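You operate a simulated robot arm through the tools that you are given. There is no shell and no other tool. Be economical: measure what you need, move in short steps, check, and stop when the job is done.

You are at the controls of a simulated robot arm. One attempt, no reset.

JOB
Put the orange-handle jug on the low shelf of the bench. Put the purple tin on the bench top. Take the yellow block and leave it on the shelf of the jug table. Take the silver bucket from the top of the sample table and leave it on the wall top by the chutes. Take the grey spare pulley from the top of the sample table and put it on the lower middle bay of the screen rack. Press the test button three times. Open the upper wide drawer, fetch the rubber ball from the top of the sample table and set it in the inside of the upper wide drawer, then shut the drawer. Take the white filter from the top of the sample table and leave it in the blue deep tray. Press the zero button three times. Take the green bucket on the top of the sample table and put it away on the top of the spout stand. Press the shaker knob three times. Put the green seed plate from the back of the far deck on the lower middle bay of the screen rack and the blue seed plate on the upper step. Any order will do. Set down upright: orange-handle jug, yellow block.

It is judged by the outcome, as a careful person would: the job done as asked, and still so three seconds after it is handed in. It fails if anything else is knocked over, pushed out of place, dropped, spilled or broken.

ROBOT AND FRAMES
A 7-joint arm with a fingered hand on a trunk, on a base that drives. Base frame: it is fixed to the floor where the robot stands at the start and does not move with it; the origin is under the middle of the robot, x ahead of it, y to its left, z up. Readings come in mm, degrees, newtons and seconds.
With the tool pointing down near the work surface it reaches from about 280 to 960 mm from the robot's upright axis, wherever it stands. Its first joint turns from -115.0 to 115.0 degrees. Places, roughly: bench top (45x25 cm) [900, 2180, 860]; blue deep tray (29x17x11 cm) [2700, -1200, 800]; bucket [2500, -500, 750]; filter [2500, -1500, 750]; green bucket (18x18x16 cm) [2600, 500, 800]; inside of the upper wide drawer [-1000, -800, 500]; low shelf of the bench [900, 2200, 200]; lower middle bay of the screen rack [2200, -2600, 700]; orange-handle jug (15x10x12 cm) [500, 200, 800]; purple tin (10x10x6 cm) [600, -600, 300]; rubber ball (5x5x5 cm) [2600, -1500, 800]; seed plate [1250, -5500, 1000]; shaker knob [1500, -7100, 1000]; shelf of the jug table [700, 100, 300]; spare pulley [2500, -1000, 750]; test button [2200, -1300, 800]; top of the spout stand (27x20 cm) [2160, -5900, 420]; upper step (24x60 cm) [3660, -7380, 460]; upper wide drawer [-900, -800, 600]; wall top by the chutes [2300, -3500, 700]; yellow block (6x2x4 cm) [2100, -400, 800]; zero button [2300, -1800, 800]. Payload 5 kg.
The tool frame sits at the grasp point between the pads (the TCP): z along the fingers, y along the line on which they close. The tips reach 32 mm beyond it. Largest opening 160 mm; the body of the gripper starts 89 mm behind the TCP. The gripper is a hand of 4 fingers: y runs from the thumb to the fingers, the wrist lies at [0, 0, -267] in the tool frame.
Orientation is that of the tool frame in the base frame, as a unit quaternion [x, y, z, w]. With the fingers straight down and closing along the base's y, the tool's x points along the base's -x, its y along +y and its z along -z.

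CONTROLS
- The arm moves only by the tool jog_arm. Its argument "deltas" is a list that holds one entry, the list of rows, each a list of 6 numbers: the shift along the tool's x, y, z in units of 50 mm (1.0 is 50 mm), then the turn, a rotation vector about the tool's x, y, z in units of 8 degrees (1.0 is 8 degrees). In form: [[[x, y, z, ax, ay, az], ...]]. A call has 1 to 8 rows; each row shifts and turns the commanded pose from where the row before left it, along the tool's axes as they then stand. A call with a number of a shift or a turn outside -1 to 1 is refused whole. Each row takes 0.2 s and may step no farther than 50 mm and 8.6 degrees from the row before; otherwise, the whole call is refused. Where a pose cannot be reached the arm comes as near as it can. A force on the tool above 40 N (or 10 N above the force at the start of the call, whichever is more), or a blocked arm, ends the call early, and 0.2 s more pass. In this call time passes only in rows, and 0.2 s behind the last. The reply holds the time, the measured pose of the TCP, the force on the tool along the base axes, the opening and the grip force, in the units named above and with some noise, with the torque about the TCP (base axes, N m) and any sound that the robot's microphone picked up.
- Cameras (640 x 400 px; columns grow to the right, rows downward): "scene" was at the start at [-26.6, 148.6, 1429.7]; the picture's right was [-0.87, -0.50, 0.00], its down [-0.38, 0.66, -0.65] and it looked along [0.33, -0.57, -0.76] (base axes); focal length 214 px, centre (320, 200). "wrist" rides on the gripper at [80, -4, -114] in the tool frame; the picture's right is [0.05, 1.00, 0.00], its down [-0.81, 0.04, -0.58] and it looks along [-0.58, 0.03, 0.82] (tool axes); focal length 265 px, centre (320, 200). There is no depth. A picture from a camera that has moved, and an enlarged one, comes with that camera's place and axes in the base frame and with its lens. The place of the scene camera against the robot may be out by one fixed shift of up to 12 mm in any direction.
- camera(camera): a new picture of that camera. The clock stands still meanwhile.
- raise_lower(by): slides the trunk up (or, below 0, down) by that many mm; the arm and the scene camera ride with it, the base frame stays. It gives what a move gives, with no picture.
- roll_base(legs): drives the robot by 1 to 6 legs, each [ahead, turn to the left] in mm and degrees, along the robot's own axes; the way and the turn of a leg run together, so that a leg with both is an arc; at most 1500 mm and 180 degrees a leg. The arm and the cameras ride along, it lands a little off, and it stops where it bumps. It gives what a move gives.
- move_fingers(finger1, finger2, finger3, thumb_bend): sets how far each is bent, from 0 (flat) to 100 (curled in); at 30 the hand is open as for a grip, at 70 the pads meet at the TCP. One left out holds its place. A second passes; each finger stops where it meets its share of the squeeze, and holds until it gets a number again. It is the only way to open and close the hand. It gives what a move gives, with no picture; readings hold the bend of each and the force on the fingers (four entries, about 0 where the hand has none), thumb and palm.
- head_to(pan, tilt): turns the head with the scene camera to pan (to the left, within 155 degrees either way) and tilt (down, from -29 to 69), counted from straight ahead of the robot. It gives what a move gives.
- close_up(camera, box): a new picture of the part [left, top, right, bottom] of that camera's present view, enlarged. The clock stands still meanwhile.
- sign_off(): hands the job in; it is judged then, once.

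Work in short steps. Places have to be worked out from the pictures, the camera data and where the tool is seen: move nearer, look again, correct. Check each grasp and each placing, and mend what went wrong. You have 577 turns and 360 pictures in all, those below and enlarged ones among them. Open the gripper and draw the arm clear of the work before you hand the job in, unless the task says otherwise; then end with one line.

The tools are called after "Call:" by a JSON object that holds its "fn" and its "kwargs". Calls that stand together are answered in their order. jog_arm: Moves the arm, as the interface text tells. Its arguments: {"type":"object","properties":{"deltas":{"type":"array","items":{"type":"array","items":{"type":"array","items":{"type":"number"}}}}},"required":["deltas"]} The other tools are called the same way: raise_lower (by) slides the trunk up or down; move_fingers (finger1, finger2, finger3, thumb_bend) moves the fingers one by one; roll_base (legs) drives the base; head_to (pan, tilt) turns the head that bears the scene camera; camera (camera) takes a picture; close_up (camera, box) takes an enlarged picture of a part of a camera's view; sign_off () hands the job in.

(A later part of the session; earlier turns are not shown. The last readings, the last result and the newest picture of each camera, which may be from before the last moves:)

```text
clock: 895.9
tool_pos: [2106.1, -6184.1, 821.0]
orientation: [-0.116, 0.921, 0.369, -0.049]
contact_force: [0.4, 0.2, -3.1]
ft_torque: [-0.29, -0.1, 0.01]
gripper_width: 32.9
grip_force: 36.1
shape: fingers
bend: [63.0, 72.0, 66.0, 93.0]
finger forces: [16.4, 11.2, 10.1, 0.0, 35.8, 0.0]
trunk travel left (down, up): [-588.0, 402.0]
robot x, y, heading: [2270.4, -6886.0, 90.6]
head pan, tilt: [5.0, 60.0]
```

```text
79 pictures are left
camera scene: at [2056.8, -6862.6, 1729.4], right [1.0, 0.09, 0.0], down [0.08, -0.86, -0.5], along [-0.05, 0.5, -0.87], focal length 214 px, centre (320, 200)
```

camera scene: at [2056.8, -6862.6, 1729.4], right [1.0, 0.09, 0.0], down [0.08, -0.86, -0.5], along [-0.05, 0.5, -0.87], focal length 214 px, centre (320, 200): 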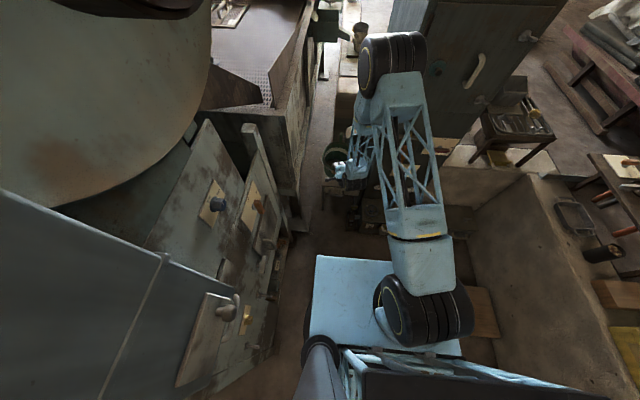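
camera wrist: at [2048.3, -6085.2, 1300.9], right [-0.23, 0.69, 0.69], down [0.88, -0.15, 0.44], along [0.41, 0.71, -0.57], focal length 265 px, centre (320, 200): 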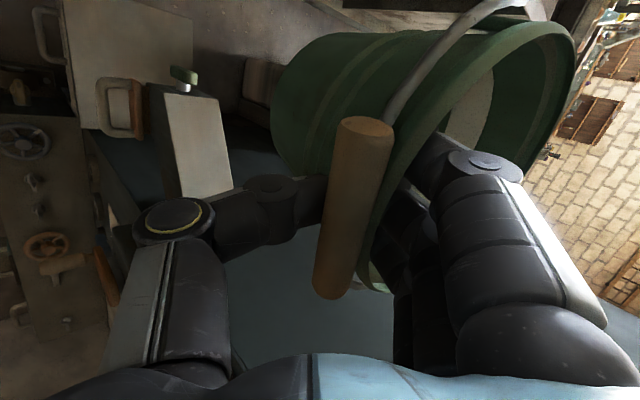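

Call:
{"fn": "raise_lower", "kwargs": {"by": -215}}

Call:
{"fn": "head_to", "kwargs": {"pan": 3, "tilt": 50}}

Call:
{"fn": "close_up", "kwargs": {"camera": "scene", "box": [260, 80, 440, 240]}}

Call:
{"fn": "camera", "kwargs": {"camera": "wrist"}}

```text
clock: 898.2
tool_pos: [2106.1, -6185.2, 605.5]
orientation: [-0.116, 0.921, 0.368, -0.048]
contact_force: [0.0, -1.0, -3.2]
ft_torque: [-0.28, -0.04, 0.02]
gripper_width: 32.7
grip_force: 36.8
shape: fingers
bend: [63.0, 72.0, 66.0, 93.0]
finger forces: [16.1, 11.4, 10.1, 0.1, 35.8, 0.0]
trunk travel left (down, up): [-373.0, 617.0]
robot x, y, heading: [2271.5, -6883.9, 90.3]
head pan, tilt: [5.0, 60.0]
```

```text
clock: 899.0
tool_pos: [2106.3, -6185.4, 605.3]
orientation: [-0.116, 0.921, 0.368, -0.048]
contact_force: [-0.4, 0.2, -2.3]
ft_torque: [-0.27, -0.06, 0.01]
gripper_width: 32.9
grip_force: 36.6
shape: fingers
bend: [63.0, 72.0, 66.0, 93.0]
finger forces: [16.2, 11.3, 10.2, 0.0, 35.8, 0.0]
trunk travel left (down, up): [-373.0, 617.0]
robot x, y, heading: [2272.3, -6880.1, 90.5]
head pan, tilt: [3.0, 50.0]
```

```text
2.50 times, centred on (350, 160) of scene
camera zoom: at [2058.5, -6852.1, 1526.9], right [1.0, 0.06, 0.0], down [0.05, -0.77, -0.64], along [-0.04, 0.64, -0.77], focal length 536 px, centre (245, 300)
```

zoom: 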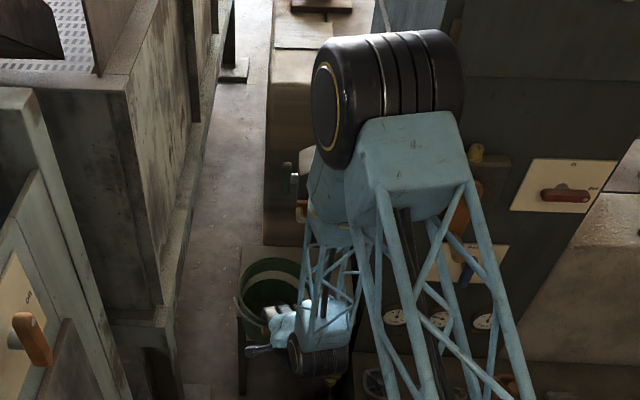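

```text
77 pictures are left
camera wrist: at [2049.6, -6282.7, 686.1], right [-0.23, 0.69, 0.69], down [0.88, -0.15, 0.44], along [0.41, 0.71, -0.57], focal length 265 px, centre (320, 200)
```

wrist: 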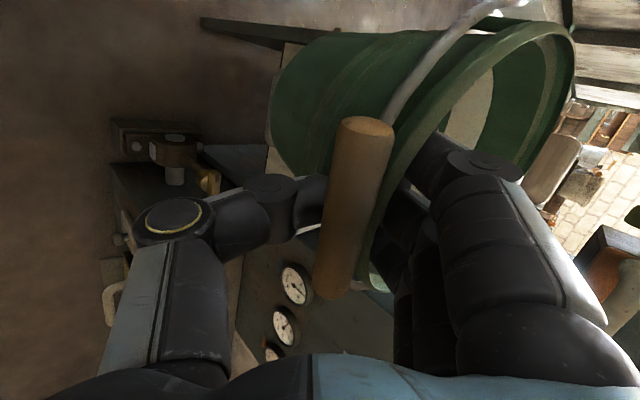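

The elbow would hit the tower; back the robot another 130 mm so the arm is more stretched, then move in step by step.

Call:
{"fn": "roll_base", "kwargs": {"legs": [[-130, 0]]}}

Call:
{"fn": "jog_arm", "kwargs": {"deltas": [[[-0.237, 0.667, 0.634, 0, 0, 0], [-0.237, 0.667, 0.634, 0, 0, 0], [-0.237, 0.667, 0.634, 0, 0, 0]]]}}

Call:
{"fn": "close_up", "kwargs": {"camera": "scene", "box": [240, 60, 440, 240]}}

```text
clock: 900.2
tool_pos: [2105.8, -6317.3, 605.6]
orientation: [-0.117, 0.921, 0.368, -0.048]
contact_force: [0.1, 0.1, -4.4]
ft_torque: [-0.31, -0.08, 0.0]
gripper_width: 32.7
grip_force: 36.5
shape: fingers
bend: [63.0, 72.0, 66.0, 93.0]
finger forces: [16.3, 11.3, 10.2, 0.1, 35.8, 0.0]
trunk travel left (down, up): [-373.0, 617.0]
robot x, y, heading: [2271.6, -7012.9, 90.6]
head pan, tilt: [3.0, 50.0]
```

```text
clock: 901.0
tool_pos: [2107.0, -6172.5, 607.1]
orientation: [-0.117, 0.922, 0.367, -0.048]
contact_force: [-0.5, -0.5, -3.8]
ft_torque: [-0.28, -0.06, 0.0]
gripper_width: 32.8
grip_force: 37.0
shape: fingers
bend: [63.0, 72.0, 67.0, 93.0]
finger forces: [16.5, 11.2, 10.2, 0.1, 36.0, 0.0]
trunk travel left (down, up): [-373.0, 617.0]
robot x, y, heading: [2271.4, -7013.0, 90.6]
head pan, tilt: [3.0, 50.0]
```

```text
2.22 times, centred on (340, 150) of scene
camera zoom: at [2059.6, -6984.4, 1526.9], right [1.0, 0.06, 0.0], down [0.05, -0.77, -0.64], along [-0.04, 0.64, -0.77], focal length 477 px, centre (276, 311)
```

zoom: 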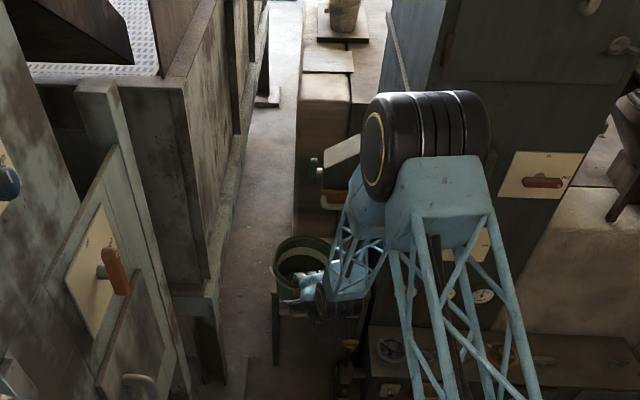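

The elbow leads the wrist; stretching the arm keeps it clear of the tower. Back up 100 more, then extend.

Call:
{"fn": "roll_base", "kwargs": {"legs": [[-110, 0]]}}

Call:
{"fn": "jog_arm", "kwargs": {"deltas": [[[-0.237, 0.667, 0.634, 0, 0, 0], [-0.237, 0.667, 0.634, 0, 0, 0], [-0.237, 0.667, 0.634, 0, 0, 0]]]}}

Call:
{"fn": "close_up", "kwargs": {"camera": "scene", "box": [240, 60, 440, 240]}}

```text
clock: 902.2
tool_pos: [2109.5, -6286.4, 607.5]
orientation: [-0.116, 0.921, 0.368, -0.048]
contact_force: [-0.1, 0.3, -3.1]
ft_torque: [-0.28, -0.08, 0.02]
gripper_width: 32.7
grip_force: 37.1
shape: fingers
bend: [63.0, 72.0, 67.0, 93.0]
finger forces: [16.5, 11.3, 10.3, 0.1, 36.0, 0.0]
trunk travel left (down, up): [-373.0, 617.0]
robot x, y, heading: [2274.2, -7125.1, 90.5]
head pan, tilt: [3.0, 50.0]
```

```text
clock: 903.0
tool_pos: [2110.2, -6142.1, 609.2]
orientation: [-0.116, 0.922, 0.367, -0.048]
contact_force: [0.0, -0.1, -4.4]
ft_torque: [-0.28, -0.08, -0.07]
gripper_width: 32.6
grip_force: 36.4
shape: fingers
bend: [63.0, 72.0, 67.0, 93.0]
finger forces: [16.4, 11.2, 10.2, 0.0, 35.7, 0.1]
trunk travel left (down, up): [-373.0, 617.0]
robot x, y, heading: [2271.9, -7124.8, 90.5]
head pan, tilt: [3.0, 50.0]
```

```text
2.22 times, centred on (340, 150) of scene
camera zoom: at [2060.5, -7097.9, 1526.9], right [1.0, 0.06, 0.0], down [0.05, -0.77, -0.64], along [-0.04, 0.64, -0.77], focal length 477 px, centre (276, 311)
```

zoom: 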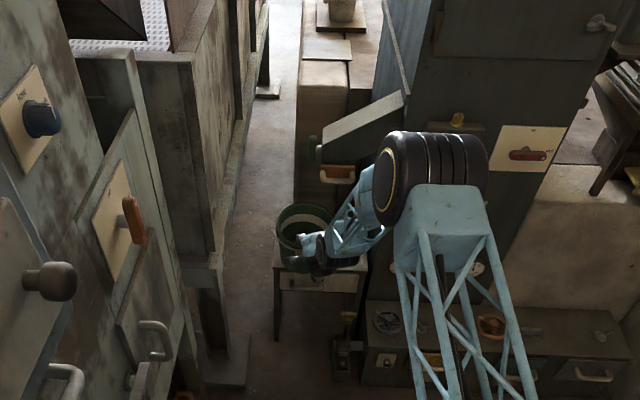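

Call:
{"fn": "jog_arm", "kwargs": {"deltas": [[[-0.427, 0.632, 0.6, 0, 0, 0], [-0.427, 0.632, 0.6, 0, 0, 0]]]}}

Call:
{"fn": "close_up", "kwargs": {"camera": "scene", "box": [240, 60, 440, 240]}}

```text
clock: 903.6
tool_pos: [2126.0, -6049.5, 606.4]
orientation: [-0.117, 0.921, 0.368, -0.048]
contact_force: [0.4, -0.5, -3.7]
ft_torque: [-0.25, -0.08, -0.01]
gripper_width: 32.7
grip_force: 36.7
shape: fingers
bend: [63.0, 72.0, 67.0, 93.0]
finger forces: [16.4, 11.3, 10.2, 0.0, 35.6, 0.0]
trunk travel left (down, up): [-373.0, 617.0]
robot x, y, heading: [2272.1, -7126.3, 90.3]
head pan, tilt: [3.0, 50.0]
```

```text
2.22 times, centred on (340, 150) of scene
camera zoom: at [2060.5, -7097.6, 1526.9], right [1.0, 0.06, 0.0], down [0.05, -0.77, -0.64], along [-0.04, 0.64, -0.77], focal length 477 px, centre (276, 311)
```

zoom: 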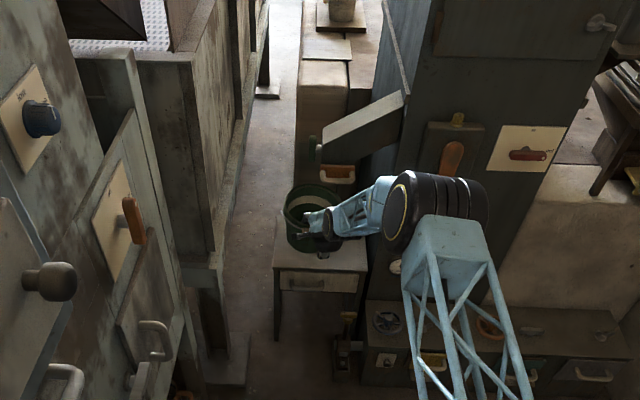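

Call:
{"fn": "jog_arm", "kwargs": {"deltas": [[[-0.33, 0.65, 0.61, 0, 0, 0], [-0.07, 0.13, 0.12, 0, 0, 0]]]}}

Call:
{"fn": "raise_lower", "kwargs": {"by": -30}}

Call:
{"fn": "close_up", "kwargs": {"camera": "scene", "box": [260, 90, 400, 210]}}

```text
clock: 904.2
tool_pos: [2133.7, -5994.6, 605.4]
orientation: [-0.117, 0.921, 0.368, -0.048]
contact_force: [0.2, 1.2, -4.2]
ft_torque: [-0.25, -0.05, 0.0]
gripper_width: 32.9
grip_force: 36.1
shape: fingers
bend: [63.0, 72.0, 67.0, 93.0]
finger forces: [16.3, 11.1, 10.1, 0.0, 35.3, 0.0]
trunk travel left (down, up): [-373.0, 617.0]
robot x, y, heading: [2273.0, -7121.9, 90.5]
head pan, tilt: [3.0, 50.0]
```

```text
clock: 905.0
tool_pos: [2134.6, -5994.3, 577.1]
orientation: [-0.115, 0.921, 0.368, -0.048]
contact_force: [1.0, -0.8, -3.6]
ft_torque: [-0.24, -0.05, 0.03]
gripper_width: 32.6
grip_force: 36.5
shape: fingers
bend: [63.0, 72.0, 67.0, 93.0]
finger forces: [16.1, 11.1, 10.1, 0.0, 35.1, 0.1]
trunk travel left (down, up): [-343.0, 647.0]
robot x, y, heading: [2270.6, -7132.2, 90.4]
head pan, tilt: [3.0, 50.0]
```

```text
3.33 times, centred on (330, 150) of scene
camera zoom: at [2060.4, -7097.9, 1497.0], right [1.0, 0.06, 0.0], down [0.05, -0.76, -0.64], along [-0.04, 0.64, -0.77], focal length 715 px, centre (287, 367)
```

zoom: 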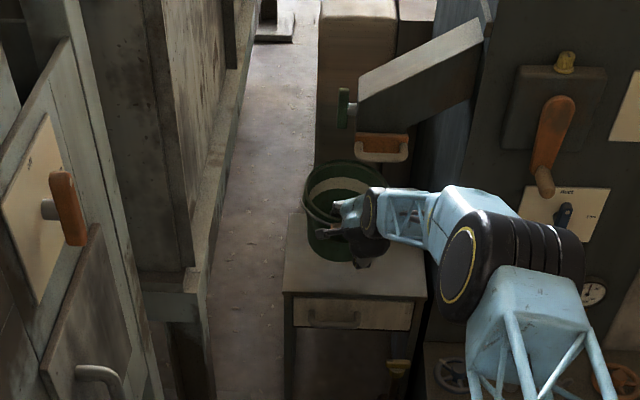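

Bucket hovers upright over the stand. Lower in steps until contact.

Call:
{"fn": "raise_lower", "kwargs": {"by": -12}}

Call:
{"fn": "raise_lower", "kwargs": {"by": -8}}

Call:
{"fn": "raise_lower", "kwargs": {"by": -8}}

Call:
{"fn": "raise_lower", "kwargs": {"by": -8}}

Call:
{"fn": "close_up", "kwargs": {"camera": "scene", "box": [260, 90, 400, 210]}}

```text
clock: 905.6
tool_pos: [2134.2, -5994.0, 565.9]
orientation: [-0.116, 0.921, 0.368, -0.048]
contact_force: [-0.3, 0.7, -3.7]
ft_torque: [-0.27, -0.11, 0.02]
gripper_width: 32.6
grip_force: 36.0
shape: fingers
bend: [63.0, 72.0, 67.0, 93.0]
finger forces: [16.2, 11.1, 10.2, 0.0, 35.1, 0.0]
trunk travel left (down, up): [-331.0, 659.0]
robot x, y, heading: [2274.2, -7128.9, 90.4]
head pan, tilt: [3.0, 50.0]
```

```text
clock: 906.2
tool_pos: [2134.0, -5993.8, 558.1]
orientation: [-0.117, 0.921, 0.368, -0.048]
contact_force: [0.2, -0.3, -3.0]
ft_torque: [-0.26, -0.08, 0.01]
gripper_width: 32.8
grip_force: 36.2
shape: fingers
bend: [63.0, 72.0, 67.0, 93.0]
finger forces: [16.3, 11.1, 10.1, 0.0, 35.2, 0.0]
trunk travel left (down, up): [-323.0, 667.0]
robot x, y, heading: [2270.9, -7129.0, 90.6]
head pan, tilt: [3.0, 50.0]
```

```text
clock: 906.7
tool_pos: [2133.9, -5994.5, 549.6]
orientation: [-0.116, 0.922, 0.368, -0.048]
contact_force: [0.0, -0.5, -2.2]
ft_torque: [-0.27, -0.07, -0.05]
gripper_width: 32.6
grip_force: 36.7
shape: fingers
bend: [63.0, 72.0, 67.0, 93.0]
finger forces: [16.2, 11.0, 10.1, 0.0, 35.1, 0.0]
trunk travel left (down, up): [-315.0, 675.0]
robot x, y, heading: [2272.1, -7122.4, 90.3]
head pan, tilt: [3.0, 50.0]
```

```text
clock: 907.3
tool_pos: [2133.8, -5994.6, 541.5]
orientation: [-0.116, 0.922, 0.367, -0.048]
contact_force: [1.1, 0.3, -3.4]
ft_torque: [-0.27, -0.08, -0.01]
gripper_width: 32.4
grip_force: 36.8
shape: fingers
bend: [63.0, 72.0, 67.0, 93.0]
finger forces: [16.1, 11.2, 10.1, 0.0, 35.1, 0.1]
trunk travel left (down, up): [-307.0, 683.0]
robot x, y, heading: [2275.0, -7125.1, 90.4]
head pan, tilt: [3.0, 50.0]
```

```text
3.33 times, centred on (330, 150) of scene
camera zoom: at [2060.4, -7097.8, 1460.9], right [1.0, 0.06, 0.0], down [0.05, -0.76, -0.64], along [-0.04, 0.64, -0.77], focal length 715 px, centre (287, 367)
```

zoom: 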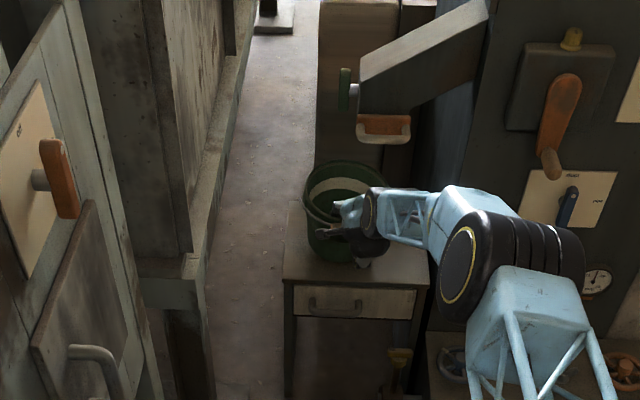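

Call:
{"fn": "raise_lower", "kwargs": {"by": -8}}

Call:
{"fn": "raise_lower", "kwargs": {"by": -8}}

Call:
{"fn": "raise_lower", "kwargs": {"by": -8}}

Call:
{"fn": "raise_lower", "kwargs": {"by": -8}}

```text
clock: 907.9
tool_pos: [2133.7, -5994.2, 533.9]
orientation: [-0.116, 0.921, 0.368, -0.048]
contact_force: [-0.5, 0.4, -4.0]
ft_torque: [-0.3, -0.06, -0.01]
gripper_width: 32.6
grip_force: 36.4
shape: fingers
bend: [63.0, 72.0, 67.0, 93.0]
finger forces: [16.2, 11.1, 10.1, 0.0, 35.1, 0.0]
trunk travel left (down, up): [-299.0, 691.0]
robot x, y, heading: [2274.7, -7123.0, 90.5]
head pan, tilt: [3.0, 50.0]
```

```text
clock: 908.5
tool_pos: [2133.4, -5993.6, 530.5]
orientation: [-0.116, 0.92, 0.371, -0.049]
contact_force: [-2.5, -4.9, 15.9]
ft_torque: [0.13, -0.04, 0.07]
gripper_width: 32.7
grip_force: 36.7
shape: fingers
bend: [63.0, 72.0, 67.0, 94.0]
finger forces: [15.9, 11.7, 10.9, 0.0, 35.2, 0.1]
trunk travel left (down, up): [-291.0, 699.0]
robot x, y, heading: [2269.2, -7127.0, 90.2]
head pan, tilt: [3.0, 50.0]
```

```text
clock: 909.0
tool_pos: [2132.6, -5993.1, 524.7]
orientation: [-0.117, 0.92, 0.372, -0.048]
contact_force: [-5.1, -6.5, 35.2]
ft_torque: [0.66, 0.56, 0.24]
gripper_width: 34.6
grip_force: 38.8
shape: fingers
bend: [65.0, 72.0, 67.0, 96.0]
finger forces: [17.8, 13.4, 12.9, 0.0, 32.5, 0.1]
trunk travel left (down, up): [-283.0, 707.0]
robot x, y, heading: [2271.6, -7127.3, 90.4]
head pan, tilt: [3.0, 50.0]
```

```text
clock: 909.5
tool_pos: [2133.1, -5990.3, 519.8]
orientation: [-0.116, 0.919, 0.374, -0.048]
contact_force: [0.3, -6.5, 18.8]
ft_torque: [0.06, 0.29, 0.09]
gripper_width: 36.0
grip_force: 46.8
shape: fingers
bend: [65.0, 72.0, 67.0, 99.0]
finger forces: [21.7, 13.8, 14.1, 0.0, 43.9, 0.0]
trunk travel left (down, up): [-276.0, 714.0]
robot x, y, heading: [2274.3, -7125.1, 90.4]
head pan, tilt: [3.0, 50.0]
stopped: the force on the tool passed its limit at 46 N (the readings are from after the stop); the commanded pose is now the measured one
```

Call:
{"fn": "close_up", "kwargs": {"camera": "scene", "box": [280, 110, 380, 200]}}

Call:
{"fn": "camera", "kwargs": {"camera": "wrist"}}

```text
4.44 times, centred on (330, 155) of scene
camera zoom: at [2060.8, -7100.7, 1429.4], right [1.0, 0.06, 0.0], down [0.05, -0.76, -0.64], along [-0.04, 0.64, -0.77], focal length 953 px, centre (276, 400)
```

zoom: 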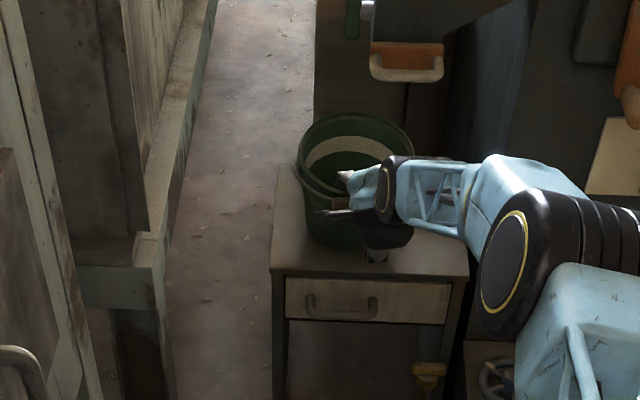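

```text
70 pictures are left
camera wrist: at [2076.8, -6090.1, 599.2], right [-0.23, 0.68, 0.7], down [0.88, -0.16, 0.44], along [0.41, 0.72, -0.57], focal length 265 px, centre (320, 200)
```

wrist: 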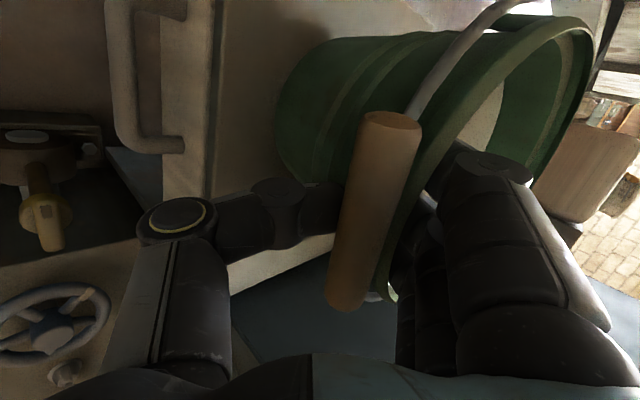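

The bucket stands on the stand. Release and lift straight up to clear the rim.

Call:
{"fn": "raise_lower", "kwargs": {"by": 4}}

Call:
{"fn": "move_fingers", "kwargs": {"finger1": 58, "finger2": 60, "finger3": 58, "thumb_bend": 70}}

Call:
{"fn": "move_fingers", "kwargs": {"finger1": 48, "finger2": 48, "finger3": 48, "thumb_bend": 45}}

Call:
{"fn": "close_up", "kwargs": {"camera": "scene", "box": [280, 110, 380, 200]}}

Call:
{"fn": "camera", "kwargs": {"camera": "wrist"}}

```text
clock: 910.0
tool_pos: [2133.8, -5992.1, 520.2]
orientation: [-0.115, 0.92, 0.372, -0.049]
contact_force: [-1.5, -1.4, 13.5]
ft_torque: [0.17, 0.37, 0.12]
gripper_width: 35.9
grip_force: 43.4
shape: fingers
bend: [64.0, 72.0, 67.0, 99.0]
finger forces: [20.2, 13.4, 13.0, 0.0, 39.3, 0.0]
trunk travel left (down, up): [-280.0, 710.0]
robot x, y, heading: [2272.1, -7128.8, 90.3]
head pan, tilt: [3.0, 50.0]
```

```text
clock: 911.0
tool_pos: [2134.8, -5992.4, 518.4]
orientation: [-0.116, 0.92, 0.371, -0.048]
contact_force: [-0.2, 0.8, -0.4]
ft_torque: [0.0, -0.01, 0.0]
gripper_width: 42.8
grip_force: 0.3
shape: fingers
bend: [57.0, 60.0, 57.0, 70.0]
finger forces: [0.2, 0.4, 0.2, 0.0, 0.0, 0.0]
trunk travel left (down, up): [-280.0, 710.0]
robot x, y, heading: [2276.2, -7128.7, 90.3]
head pan, tilt: [3.0, 50.0]
```

```text
clock: 912.0
tool_pos: [2134.8, -5991.1, 518.6]
orientation: [-0.116, 0.92, 0.371, -0.048]
contact_force: [-0.3, 1.1, 0.2]
ft_torque: [0.01, 0.03, -0.02]
gripper_width: 104.8
grip_force: 0.7
shape: fingers
bend: [48.0, 48.0, 48.0, 45.0]
finger forces: [0.3, 0.1, 0.5, 0.0, 0.0, 0.1]
trunk travel left (down, up): [-280.0, 710.0]
robot x, y, heading: [2275.0, -7120.7, 90.2]
head pan, tilt: [3.0, 50.0]
```

```text
4.44 times, centred on (330, 155) of scene
camera zoom: at [2060.4, -7098.1, 1433.8], right [1.0, 0.06, 0.0], down [0.05, -0.76, -0.64], along [-0.04, 0.64, -0.77], focal length 953 px, centre (276, 400)
```

zoom: 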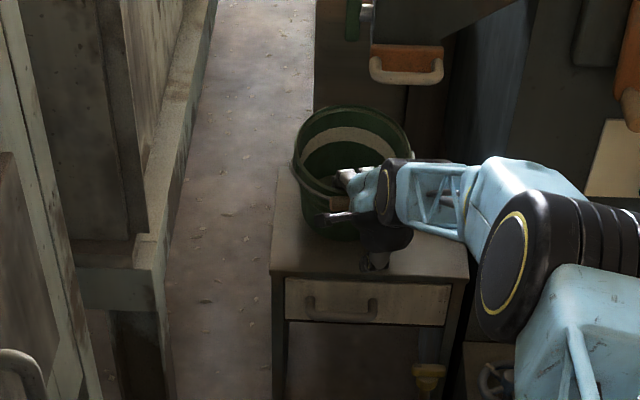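

```text
68 pictures are left
camera wrist: at [2077.3, -6090.5, 598.6], right [-0.23, 0.68, 0.69], down [0.88, -0.16, 0.44], along [0.41, 0.71, -0.57], focal length 265 px, centre (320, 200)
```

wrist: 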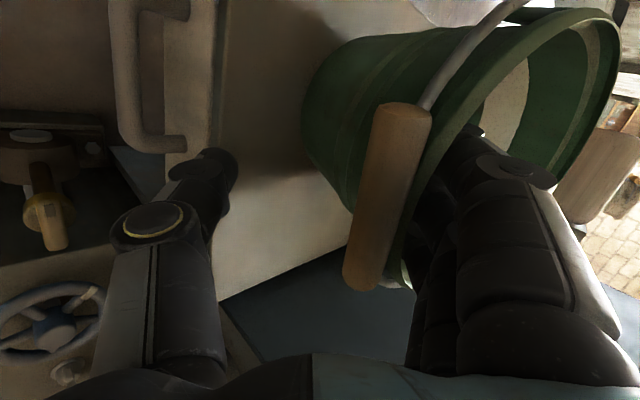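

Raise straight up with the trunk, then back the robot away.

Call:
{"fn": "raise_lower", "kwargs": {"by": 60}}

Call:
{"fn": "close_up", "kwargs": {"camera": "scene", "box": [280, 110, 380, 200]}}

```text
clock: 913.0
tool_pos: [2134.4, -5991.9, 578.4]
orientation: [-0.116, 0.92, 0.371, -0.047]
contact_force: [0.8, -0.6, -0.3]
ft_torque: [0.02, 0.01, 0.0]
gripper_width: 104.8
grip_force: 0.0
shape: fingers
bend: [48.0, 48.0, 48.0, 45.0]
finger forces: [0.0, 0.0, 0.0, 0.1, 0.0, 0.1]
trunk travel left (down, up): [-340.0, 650.0]
robot x, y, heading: [2273.3, -7128.1, 90.6]
head pan, tilt: [3.0, 50.0]
```

```text
4.44 times, centred on (330, 155) of scene
camera zoom: at [2060.4, -7097.9, 1493.7], right [1.0, 0.06, 0.0], down [0.05, -0.77, -0.64], along [-0.04, 0.64, -0.77], focal length 953 px, centre (276, 400)
```

zoom: 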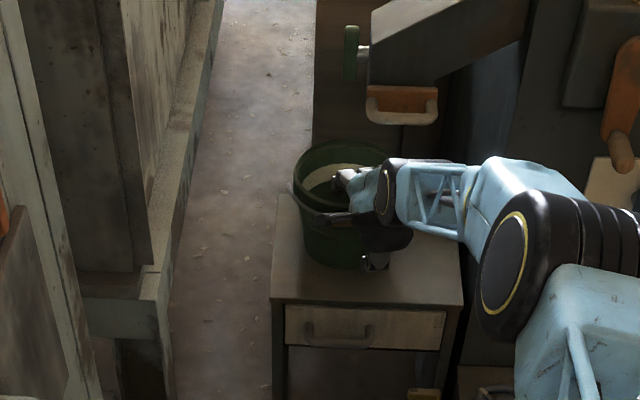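

Call:
{"fn": "raise_lower", "kwargs": {"by": 70}}

Call:
{"fn": "roll_base", "kwargs": {"legs": [[-300, 0]]}}

Call:
{"fn": "close_up", "kwargs": {"camera": "scene", "box": [260, 80, 400, 180]}}

```text
clock: 914.1
tool_pos: [2133.5, -5992.4, 648.3]
orientation: [-0.115, 0.921, 0.37, -0.048]
contact_force: [-1.1, -0.7, -0.3]
ft_torque: [-0.01, -0.02, -0.02]
gripper_width: 105.1
grip_force: 0.2
shape: fingers
bend: [48.0, 48.0, 48.0, 45.0]
finger forces: [0.0, 0.0, 0.0, 0.0, 0.0, 0.0]
trunk travel left (down, up): [-410.0, 580.0]
robot x, y, heading: [2275.1, -7127.1, 90.4]
head pan, tilt: [3.0, 50.0]
```

```text
clock: 916.2
tool_pos: [2132.5, -6299.5, 648.6]
orientation: [-0.117, 0.92, 0.37, -0.049]
contact_force: [-0.6, 0.5, -0.1]
ft_torque: [-0.02, 0.0, -0.01]
gripper_width: 104.8
grip_force: 0.1
shape: fingers
bend: [48.0, 48.0, 48.0, 45.0]
finger forces: [0.0, 0.0, 0.0, 0.1, 0.0, 0.0]
trunk travel left (down, up): [-410.0, 580.0]
robot x, y, heading: [2273.5, -7431.4, 90.8]
head pan, tilt: [3.0, 50.0]
```

```text
4.00 times, centred on (330, 130) of scene
camera zoom: at [2063.0, -7405.7, 1563.8], right [1.0, 0.06, 0.0], down [0.05, -0.76, -0.64], along [-0.04, 0.64, -0.77], focal length 858 px, centre (280, 480)
```

zoom: 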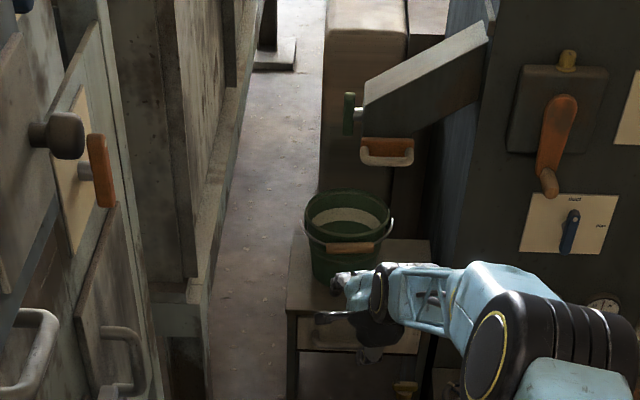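

Green bucket is placed. Now retract, raise, and go for the blue plate.

Call:
{"fn": "raise_lower", "kwargs": {"by": 400}}

Call:
{"fn": "jog_arm", "kwargs": {"deltas": [[[0.237, -0.667, -0.634, 0, 0, 0], [0.237, -0.667, -0.634, 0, 0, 0], [0.237, -0.667, -0.634, 0, 0, 0], [0.237, -0.667, -0.634, 0, 0, 0], [0.237, -0.667, -0.634, 0, 0, 0], [0.237, -0.667, -0.634, 0, 0, 0], [0.237, -0.667, -0.634, 0, 0, 0], [0.237, -0.667, -0.634, 0, 0, 0]]]}}

Call:
{"fn": "jog_arm", "kwargs": {"deltas": [[[0, 0, 0, 0.9, 0, 0], [0, 0, 0, 0.9, 0, 0], [0, 0, 0, 0.9, 0, 0], [0, 0, 0, 0.9, 0, 0], [0, 0, 0, 0.9, 0, 0], [0, 0, 0, 0.9, 0, 0]]]}}

Call:
{"fn": "raise_lower", "kwargs": {"by": 178}}

```text
clock: 920.0
tool_pos: [2132.9, -6299.7, 1049.3]
orientation: [-0.117, 0.92, 0.37, -0.05]
contact_force: [-0.6, -0.3, -0.4]
ft_torque: [-0.01, -0.02, 0.03]
gripper_width: 104.7
grip_force: 0.1
shape: fingers
bend: [48.0, 48.0, 48.0, 45.0]
finger forces: [0.1, 0.0, 0.0, 0.1, 0.0, 0.0]
trunk travel left (down, up): [-810.0, 180.0]
robot x, y, heading: [2277.8, -7432.4, 90.8]
head pan, tilt: [3.0, 50.0]
```

```text
clock: 921.8
tool_pos: [2134.2, -6677.7, 1048.0]
orientation: [-0.117, 0.92, 0.372, -0.049]
contact_force: [-0.8, -0.2, 0.7]
ft_torque: [-0.01, 0.01, 0.0]
gripper_width: 105.3
grip_force: 0.0
shape: fingers
bend: [48.0, 48.0, 48.0, 45.0]
finger forces: [0.0, 0.0, 0.0, 0.0, 0.0, 0.0]
trunk travel left (down, up): [-810.0, 180.0]
robot x, y, heading: [2274.3, -7435.2, 90.8]
head pan, tilt: [3.0, 50.0]
```

```text
clock: 923.2
tool_pos: [2134.5, -6679.2, 1046.3]
orientation: [-0.127, 0.992, 0.005, -0.002]
contact_force: [0.3, 0.2, 0.1]
ft_torque: [0.02, 0.01, 0.0]
gripper_width: 105.5
grip_force: 0.0
shape: fingers
bend: [48.0, 48.0, 48.0, 45.0]
finger forces: [0.0, 0.0, 0.1, 0.0, 0.0, 0.0]
trunk travel left (down, up): [-810.0, 180.0]
robot x, y, heading: [2277.8, -7433.2, 90.7]
head pan, tilt: [3.0, 50.0]
```

```text
clock: 925.2
tool_pos: [2134.3, -6680.3, 1224.5]
orientation: [-0.127, 0.992, 0.006, -0.004]
contact_force: [-0.6, 0.0, 0.4]
ft_torque: [0.0, 0.0, 0.02]
gripper_width: 105.3
grip_force: 0.0
shape: fingers
bend: [48.0, 48.0, 48.0, 45.0]
finger forces: [0.0, 0.1, 0.0, 0.0, 0.1, 0.0]
trunk travel left (down, up): [-988.0, 2.0]
robot x, y, heading: [2275.2, -7434.9, 90.4]
head pan, tilt: [3.0, 50.0]
```

Call:
{"fn": "jog_arm", "kwargs": {"deltas": [[[-0.04, -0.98, 0, 0, 0, 0], [-0.04, -0.98, 0, 0, 0, 0], [-0.04, -0.98, 0, 0, 0, 0], [-0.04, -0.98, 0, 0, 0, 0], [-0.04, -0.98, 0, 0, 0, 0], [-0.04, -0.98, 0, 0, 0, 0]]]}}

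Call:
{"fn": "roll_base", "kwargs": {"legs": [[-190, 0], [0, 90], [1500, 0], [85, 0], [0, -51], [498, 0]]}}

Call:
{"fn": "roll_base", "kwargs": {"legs": [[0, -39], [1400, 0], [165, 0]]}}

```text
clock: 926.6
tool_pos: [2220.5, -6961.7, 1219.3]
orientation: [-0.128, 0.992, 0.007, -0.002]
contact_force: [0.1, -0.6, 0.1]
ft_torque: [0.01, -0.01, -0.02]
gripper_width: 105.1
grip_force: 0.0
shape: fingers
bend: [48.0, 48.0, 48.0, 45.0]
finger forces: [0.0, 0.0, 0.0, 0.0, 0.1, 0.0]
trunk travel left (down, up): [-988.0, 2.0]
robot x, y, heading: [2279.1, -7431.0, 90.8]
head pan, tilt: [3.0, 50.0]
```

```text
clock: 944.8
tool_pos: [31.0, -6986.6, 1217.3]
orientation: [-0.465, 0.885, 0.004, -0.004]
contact_force: [-0.9, 0.3, 0.0]
ft_torque: [-0.01, -0.02, -0.01]
gripper_width: 105.1
grip_force: 0.1
shape: fingers
bend: [48.0, 48.0, 48.0, 45.0]
finger forces: [0.0, 0.1, 0.0, 0.0, 0.1, 0.0]
trunk travel left (down, up): [-988.0, 2.0]
robot x, y, heading: [383.6, -7310.5, 131.4]
head pan, tilt: [3.0, 50.0]
```

```text
clock: 954.8
tool_pos: [244.0, -5254.7, 1218.4]
orientation: [-0.144, 0.99, 0.005, -0.002]
contact_force: [0.4, 0.1, 0.4]
ft_torque: [-0.04, 0.0, 0.02]
gripper_width: 105.2
grip_force: 0.0
shape: fingers
bend: [48.0, 48.0, 48.0, 45.0]
finger forces: [0.1, 0.0, 0.0, 0.0, 0.1, 0.0]
trunk travel left (down, up): [-988.0, 2.0]
robot x, y, heading: [319.5, -5724.3, 92.4]
head pan, tilt: [3.0, 50.0]
```

Call:
{"fn": "roll_base", "kwargs": {"legs": [[0, -63.6], [265, 0]]}}

Call:
{"fn": "jog_arm", "kwargs": {"deltas": [[[-0.9, 0.144, 0, 0, 0, 0], [-0.9, 0.144, 0, 0, 0, 0], [-0.9, 0.144, 0, 0, 0, 0], [-0.9, 0.144, 0, 0, 0, 0], [-0.9, 0.144, 0, 0, 0, 0], [-0.9, 0.144, 0, 0, 0, 0], [-0.9, 0.144, 0, 0, 0, 0]]]}}

Call:
{"fn": "camera", "kwargs": {"camera": "wrist"}}

```text
clock: 959.6
tool_pos: [943.9, -5333.1, 1218.0]
orientation: [0.407, 0.914, 0.006, 0.001]
contact_force: [0.0, -0.1, -1.0]
ft_torque: [-0.04, 0.01, -0.02]
gripper_width: 105.4
grip_force: 0.0
shape: fingers
bend: [48.0, 48.0, 48.0, 45.0]
finger forces: [0.0, 0.0, 0.0, 0.0, 0.1, 0.0]
trunk travel left (down, up): [-988.0, 2.0]
robot x, y, heading: [551.0, -5604.1, 28.0]
head pan, tilt: [3.0, 50.0]
```

```text
clock: 961.2
tool_pos: [1191.3, -5536.4, 1213.9]
orientation: [0.407, 0.913, 0.007, 0.0]
contact_force: [-0.6, 0.0, -0.4]
ft_torque: [0.08, 0.01, -0.04]
gripper_width: 105.3
grip_force: 0.0
shape: fingers
bend: [48.0, 48.0, 48.0, 45.0]
finger forces: [0.0, 0.1, 0.1, 0.0, 0.0, 0.0]
trunk travel left (down, up): [-988.0, 2.0]
robot x, y, heading: [551.6, -5604.0, 28.1]
head pan, tilt: [3.0, 50.0]
```

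```text
65 pictures are left
camera wrist: at [1134.3, -5480.0, 1328.7], right [0.71, 0.71, 0.01], down [0.57, -0.58, 0.57], along [0.41, -0.4, -0.82], focal length 265 px, centre (320, 200)
```

wrist: 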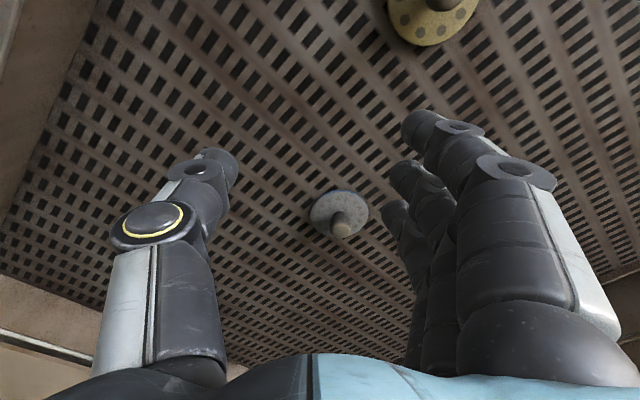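

Call:
{"fn": "move_fingers", "kwargs": {"finger1": 58, "finger2": 58, "finger3": 58, "thumb_bend": 58}}

Call:
{"fn": "jog_arm", "kwargs": {"deltas": [[[-0.837, 0.213, 0, 0, 0, 0], [-0.837, 0.213, 0, 0, 0, 0], [-0.837, 0.213, 0, 0, 0, 0]]]}}

Call:
{"fn": "raise_lower", "kwargs": {"by": -75}}

Call:
{"fn": "camera", "kwargs": {"camera": "wrist"}}

```text
clock: 962.2
tool_pos: [1190.3, -5534.1, 1213.5]
orientation: [0.407, 0.913, 0.007, 0.001]
contact_force: [-0.4, 0.1, 0.6]
ft_torque: [-0.02, 0.0, 0.03]
gripper_width: 64.8
grip_force: 0.0
shape: fingers
bend: [57.0, 57.0, 57.0, 57.0]
finger forces: [0.0, 0.0, 0.0, 0.1, 0.1, 0.1]
trunk travel left (down, up): [-988.0, 2.0]
robot x, y, heading: [548.7, -5602.2, 27.9]
head pan, tilt: [3.0, 50.0]
```

```text
clock: 963.0
tool_pos: [1303.5, -5609.4, 1213.1]
orientation: [0.407, 0.914, 0.006, 0.0]
contact_force: [1.2, -0.7, -0.1]
ft_torque: [0.0, 0.06, -0.02]
gripper_width: 65.0
grip_force: 0.1
shape: fingers
bend: [57.0, 57.0, 57.0, 57.0]
finger forces: [0.0, 0.0, 0.1, 0.0, 0.0, 0.0]
trunk travel left (down, up): [-988.0, 2.0]
robot x, y, heading: [548.3, -5600.6, 27.8]
head pan, tilt: [3.0, 50.0]
```

```text
clock: 964.2
tool_pos: [1302.0, -5608.9, 1140.2]
orientation: [0.407, 0.913, 0.006, 0.001]
contact_force: [0.2, -0.6, 0.7]
ft_torque: [0.02, 0.01, 0.04]
gripper_width: 64.9
grip_force: 0.0
shape: fingers
bend: [57.0, 57.0, 57.0, 57.0]
finger forces: [0.1, 0.0, 0.0, 0.1, 0.0, 0.0]
trunk travel left (down, up): [-913.0, 77.0]
robot x, y, heading: [547.4, -5600.4, 28.0]
head pan, tilt: [3.0, 50.0]
```

```text
64 pictures are left
camera wrist: at [1244.3, -5552.3, 1255.0], right [0.71, 0.71, 0.01], down [0.57, -0.58, 0.58], along [0.41, -0.4, -0.82], focal length 265 px, centre (320, 200)
```

wrist: 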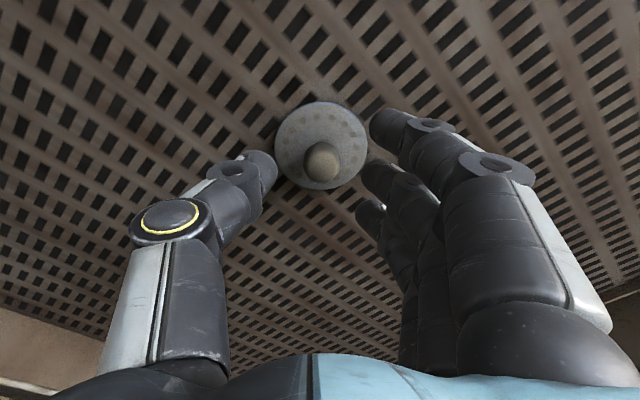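

Call:
{"fn": "jog_arm", "kwargs": {"deltas": [[[-0.07, 0.04, 0.5, 0, 0, 0], [0, 0, 0.38, 0, 0, 0]]]}}

Call:
{"fn": "move_fingers", "kwargs": {"finger1": 60, "finger2": 78, "finger3": 60, "thumb_bend": 74}}

Call:
{"fn": "move_fingers", "kwargs": {"finger2": 86, "thumb_bend": 80}}

Call:
{"fn": "raise_lower", "kwargs": {"by": 40}}

Call:
{"fn": "camera", "kwargs": {"camera": "wrist"}}

```text
clock: 964.8
tool_pos: [1304.9, -5609.7, 1097.0]
orientation: [0.407, 0.913, 0.007, 0.002]
contact_force: [0.3, 0.0, 0.5]
ft_torque: [0.01, 0.03, -0.03]
gripper_width: 65.0
grip_force: 0.0
shape: fingers
bend: [57.0, 57.0, 57.0, 57.0]
finger forces: [0.0, 0.0, 0.0, 0.0, 0.0, 0.0]
trunk travel left (down, up): [-913.0, 77.0]
robot x, y, heading: [549.7, -5603.5, 27.8]
head pan, tilt: [3.0, 50.0]
```

```text
clock: 965.8
tool_pos: [1305.0, -5608.9, 1097.5]
orientation: [0.407, 0.914, 0.006, 0.0]
contact_force: [-0.1, 1.0, 0.3]
ft_torque: [0.01, 0.02, 0.0]
gripper_width: 36.0
grip_force: 0.0
shape: fingers
bend: [60.0, 74.0, 60.0, 72.0]
finger forces: [0.0, 0.0, 0.0, 0.0, 0.1, 0.0]
trunk travel left (down, up): [-913.0, 77.0]
robot x, y, heading: [550.9, -5600.4, 28.1]
head pan, tilt: [3.0, 50.0]
```

```text
clock: 966.8
tool_pos: [1305.7, -5609.5, 1096.7]
orientation: [0.406, 0.914, 0.006, 0.001]
contact_force: [0.3, -1.1, 0.1]
ft_torque: [0.02, -0.04, -0.01]
gripper_width: 33.0
grip_force: 0.1
shape: fingers
bend: [60.0, 78.0, 60.0, 76.0]
finger forces: [0.0, 0.1, 0.0, 0.0, 0.1, 0.0]
trunk travel left (down, up): [-913.0, 77.0]
robot x, y, heading: [548.7, -5599.5, 27.9]
head pan, tilt: [3.0, 50.0]
```

```text
clock: 967.6
tool_pos: [1305.0, -5610.0, 1136.4]
orientation: [0.406, 0.914, 0.006, 0.001]
contact_force: [-0.7, -0.1, 0.0]
ft_torque: [-0.01, 0.02, 0.0]
gripper_width: 33.3
grip_force: 0.0
shape: fingers
bend: [60.0, 78.0, 60.0, 76.0]
finger forces: [0.0, 0.0, 0.0, 0.0, 0.2, 0.0]
trunk travel left (down, up): [-953.0, 37.0]
robot x, y, heading: [547.8, -5600.9, 28.1]
head pan, tilt: [3.0, 50.0]
```

```text
63 pictures are left
camera wrist: at [1247.8, -5552.8, 1250.7], right [0.71, 0.71, 0.01], down [0.57, -0.58, 0.57], along [0.41, -0.4, -0.82], focal length 265 px, centre (320, 200)
```

wrist: 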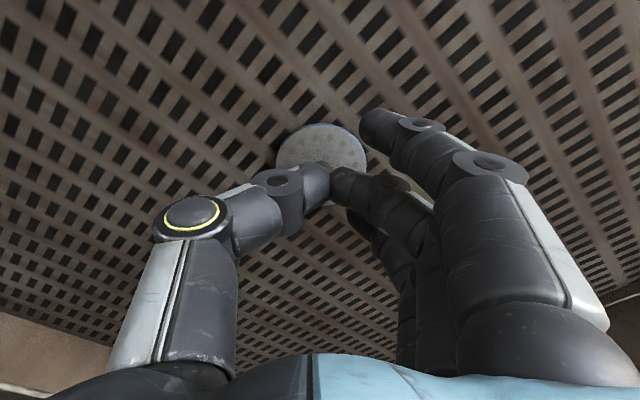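

Missed above the knob (its top is lower, ≈1062 at (1313,−5617)). Open and try lower.

Call:
{"fn": "move_fingers", "kwargs": {"finger1": 56, "finger2": 56, "finger3": 56, "thumb_bend": 56}}

Call:
{"fn": "jog_arm", "kwargs": {"deltas": [[[-0.18, 0.03, 0.7, 0, 0, 0], [0, 0, 0.48, 0, 0, 0]]]}}

Call:
{"fn": "camera", "kwargs": {"camera": "wrist"}}

```text
clock: 968.6
tool_pos: [1304.0, -5609.1, 1135.8]
orientation: [0.407, 0.914, 0.006, 0.001]
contact_force: [-0.2, 0.9, -0.9]
ft_torque: [-0.04, 0.0, -0.02]
gripper_width: 67.4
grip_force: 0.1
shape: fingers
bend: [56.0, 56.0, 56.0, 56.0]
finger forces: [0.0, 0.0, 0.0, 0.0, 0.1, 0.0]
trunk travel left (down, up): [-953.0, 37.0]
robot x, y, heading: [549.7, -5600.0, 28.0]
head pan, tilt: [3.0, 50.0]
```

```text
clock: 969.2
tool_pos: [1315.0, -5615.9, 1083.4]
orientation: [0.408, 0.913, 0.008, 0.006]
contact_force: [3.5, -1.5, 43.1]
ft_torque: [0.11, -1.85, -0.06]
gripper_width: 67.7
grip_force: 21.4
shape: fingers
bend: [56.0, 56.0, 62.0, 56.0]
finger forces: [0.0, 0.1, 38.4, 0.1, 4.2, 0.0]
trunk travel left (down, up): [-953.0, 37.0]
robot x, y, heading: [549.9, -5596.9, 28.0]
head pan, tilt: [3.0, 50.0]
```

```text
62 pictures are left
camera wrist: at [1256.4, -5559.1, 1197.0], right [0.71, 0.71, 0.02], down [0.57, -0.58, 0.58], along [0.42, -0.4, -0.81], focal length 265 px, centre (320, 200)
```

wrist: 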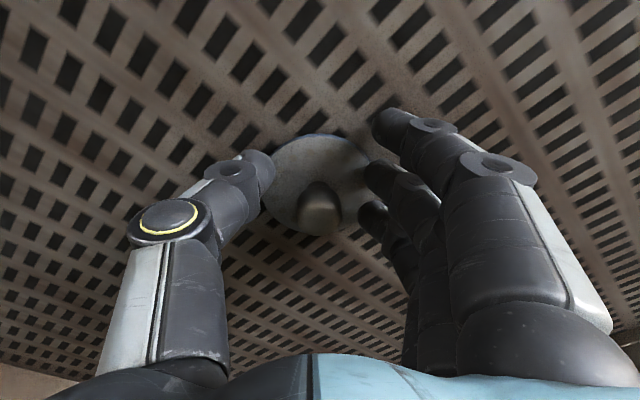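

Deck contact with finger 3; the knob is centred now. Raise 12 mm and pinch.

Call:
{"fn": "jog_arm", "kwargs": {"deltas": [[[0, 0, -0.24, 0, 0, 0]]]}}

Call:
{"fn": "move_fingers", "kwargs": {"finger1": 58, "finger2": 78, "finger3": 58, "thumb_bend": 74}}

Call:
{"fn": "move_fingers", "kwargs": {"finger2": 88, "thumb_bend": 82}}

```text
clock: 969.6
tool_pos: [1311.0, -5614.6, 1086.1]
orientation: [0.407, 0.913, 0.006, -0.002]
contact_force: [0.7, -0.9, 0.9]
ft_torque: [-0.03, -0.03, -0.01]
gripper_width: 67.5
grip_force: 1.0
shape: fingers
bend: [56.0, 56.0, 56.0, 56.0]
finger forces: [0.0, 0.0, 0.8, 0.1, 0.1, 0.0]
trunk travel left (down, up): [-953.0, 37.0]
robot x, y, heading: [549.8, -5601.8, 28.0]
head pan, tilt: [3.0, 50.0]
```

```text
clock: 970.6
tool_pos: [1313.8, -5616.6, 1088.5]
orientation: [0.407, 0.914, 0.006, 0.001]
contact_force: [0.2, -0.2, -0.3]
ft_torque: [-0.01, 0.02, 0.0]
gripper_width: 41.3
grip_force: 0.1
shape: fingers
bend: [57.0, 74.0, 57.0, 72.0]
finger forces: [0.0, 0.0, 0.0, 0.0, 0.0, 0.0]
trunk travel left (down, up): [-953.0, 37.0]
robot x, y, heading: [549.5, -5600.0, 27.9]
head pan, tilt: [3.0, 50.0]
```

```text
clock: 971.6
tool_pos: [1313.4, -5616.0, 1088.2]
orientation: [0.407, 0.914, 0.007, 0.001]
contact_force: [0.0, 0.2, 0.1]
ft_torque: [-0.01, -0.02, 0.0]
gripper_width: 35.6
grip_force: 0.2
shape: fingers
bend: [57.0, 81.0, 57.0, 78.0]
finger forces: [0.0, 0.1, 0.0, 0.0, 0.0, 0.0]
trunk travel left (down, up): [-953.0, 37.0]
robot x, y, heading: [549.0, -5598.1, 28.0]
head pan, tilt: [3.0, 50.0]
```

Call:
{"fn": "camera", "kwargs": {"camera": "wrist"}}

```text
61 pictures are left
camera wrist: at [1256.3, -5558.3, 1203.1], right [0.71, 0.71, 0.01], down [0.57, -0.58, 0.57], along [0.41, -0.4, -0.82], focal length 265 px, centre (320, 200)
```

wrist: 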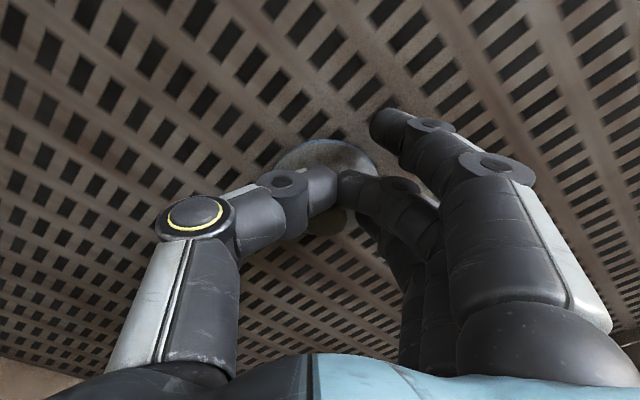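

The pinch closed just in front of the knob. Open, shift 14 mm forward, re-pinch.

Call:
{"fn": "move_fingers", "kwargs": {"finger2": 54, "thumb_bend": 54}}

Call:
{"fn": "jog_arm", "kwargs": {"deltas": [[[-0.28, 0, 0, 0, 0, 0]]]}}

Call:
{"fn": "move_fingers", "kwargs": {"finger2": 80, "thumb_bend": 76}}

Call:
{"fn": "camera", "kwargs": {"camera": "wrist"}}

```text
clock: 972.6
tool_pos: [1313.7, -5615.3, 1087.3]
orientation: [0.407, 0.913, 0.006, 0.0]
contact_force: [-0.3, -0.6, 0.6]
ft_torque: [0.02, -0.01, 0.01]
gripper_width: 70.1
grip_force: 0.0
shape: fingers
bend: [57.0, 54.0, 57.0, 54.0]
finger forces: [0.0, 0.0, 0.1, 0.1, 0.0, 0.0]
trunk travel left (down, up): [-953.0, 37.0]
robot x, y, heading: [549.1, -5596.5, 28.1]
head pan, tilt: [3.0, 50.0]
```

```text
clock: 973.0
tool_pos: [1323.6, -5626.3, 1088.1]
orientation: [0.407, 0.914, 0.006, 0.001]
contact_force: [0.4, -0.3, 0.4]
ft_torque: [0.0, 0.01, -0.02]
gripper_width: 70.0
grip_force: 0.1
shape: fingers
bend: [57.0, 54.0, 57.0, 54.0]
finger forces: [0.0, 0.0, 0.1, 0.0, 0.0, 0.0]
trunk travel left (down, up): [-953.0, 37.0]
robot x, y, heading: [550.1, -5601.4, 28.0]
head pan, tilt: [3.0, 50.0]
```

```text
clock: 974.0
tool_pos: [1323.5, -5624.8, 1089.2]
orientation: [0.406, 0.914, 0.005, 0.002]
contact_force: [-0.5, -0.2, 0.4]
ft_torque: [-0.01, -0.05, -0.01]
gripper_width: 40.2
grip_force: 0.1
shape: fingers
bend: [57.0, 73.0, 57.0, 73.0]
finger forces: [0.0, 0.0, 0.0, 0.1, 0.0, 0.1]
trunk travel left (down, up): [-953.0, 37.0]
robot x, y, heading: [550.2, -5605.0, 27.8]
head pan, tilt: [3.0, 50.0]
```

```text
60 pictures are left
camera wrist: at [1266.1, -5568.2, 1203.2], right [0.71, 0.71, 0.01], down [0.57, -0.58, 0.58], along [0.41, -0.4, -0.82], focal length 265 px, centre (320, 200)
```

wrist: 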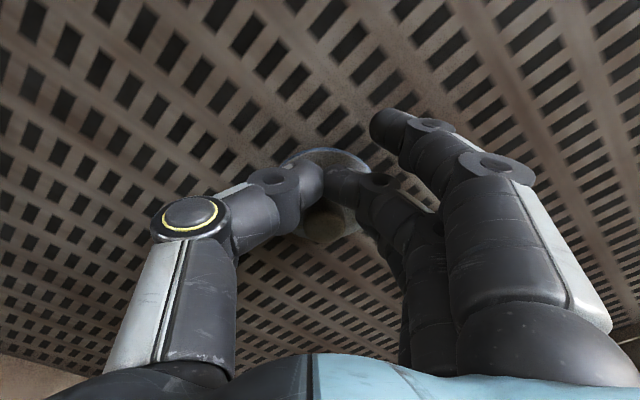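

The plate is being pushed forward by finger 3. Lift, open fingers 1/3 wide, move over the knob and descend again.

Call:
{"fn": "move_fingers", "kwargs": {"finger1": 30, "finger2": 56, "finger3": 30, "thumb_bend": 56}}

Call:
{"fn": "jog_arm", "kwargs": {"deltas": [[[0, 0, -0.9, 0, 0, 0], [-0.38, 0.12, 0, 0, 0, 0]]]}}

Call:
{"fn": "camera", "kwargs": {"camera": "wrist"}}

```text
clock: 975.0
tool_pos: [1323.0, -5623.7, 1088.7]
orientation: [0.406, 0.914, 0.007, 0.001]
contact_force: [0.9, -0.4, -0.3]
ft_torque: [0.0, 0.02, 0.02]
gripper_width: 117.8
grip_force: 0.1
shape: fingers
bend: [30.0, 56.0, 30.0, 56.0]
finger forces: [0.1, 0.1, 0.1, 0.0, 0.1, 0.0]
trunk travel left (down, up): [-953.0, 37.0]
robot x, y, heading: [549.2, -5600.7, 28.2]
head pan, tilt: [3.0, 50.0]
```

```text
clock: 975.6
tool_pos: [1343.8, -5636.4, 1131.1]
orientation: [0.407, 0.913, 0.007, 0.0]
contact_force: [0.2, 0.4, 0.2]
ft_torque: [0.03, 0.02, -0.02]
gripper_width: 118.3
grip_force: 0.1
shape: fingers
bend: [30.0, 56.0, 30.0, 56.0]
finger forces: [0.0, 0.1, 0.1, 0.0, 0.0, 0.1]
trunk travel left (down, up): [-953.0, 37.0]
robot x, y, heading: [547.5, -5597.8, 28.0]
head pan, tilt: [3.0, 50.0]
```

```text
59 pictures are left
camera wrist: at [1286.8, -5579.6, 1245.6], right [0.71, 0.71, 0.01], down [0.57, -0.58, 0.57], along [0.41, -0.4, -0.82], focal length 265 px, centre (320, 200)
```

wrist: 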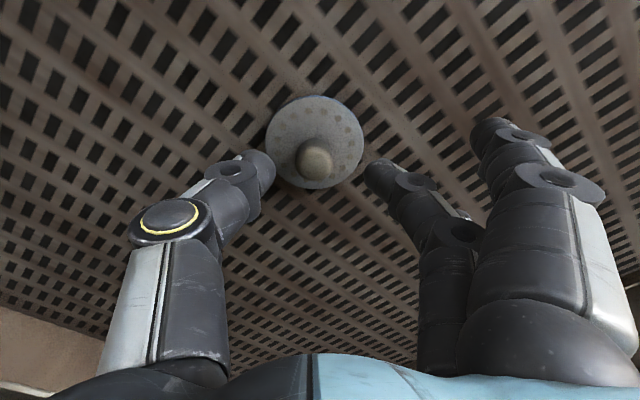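

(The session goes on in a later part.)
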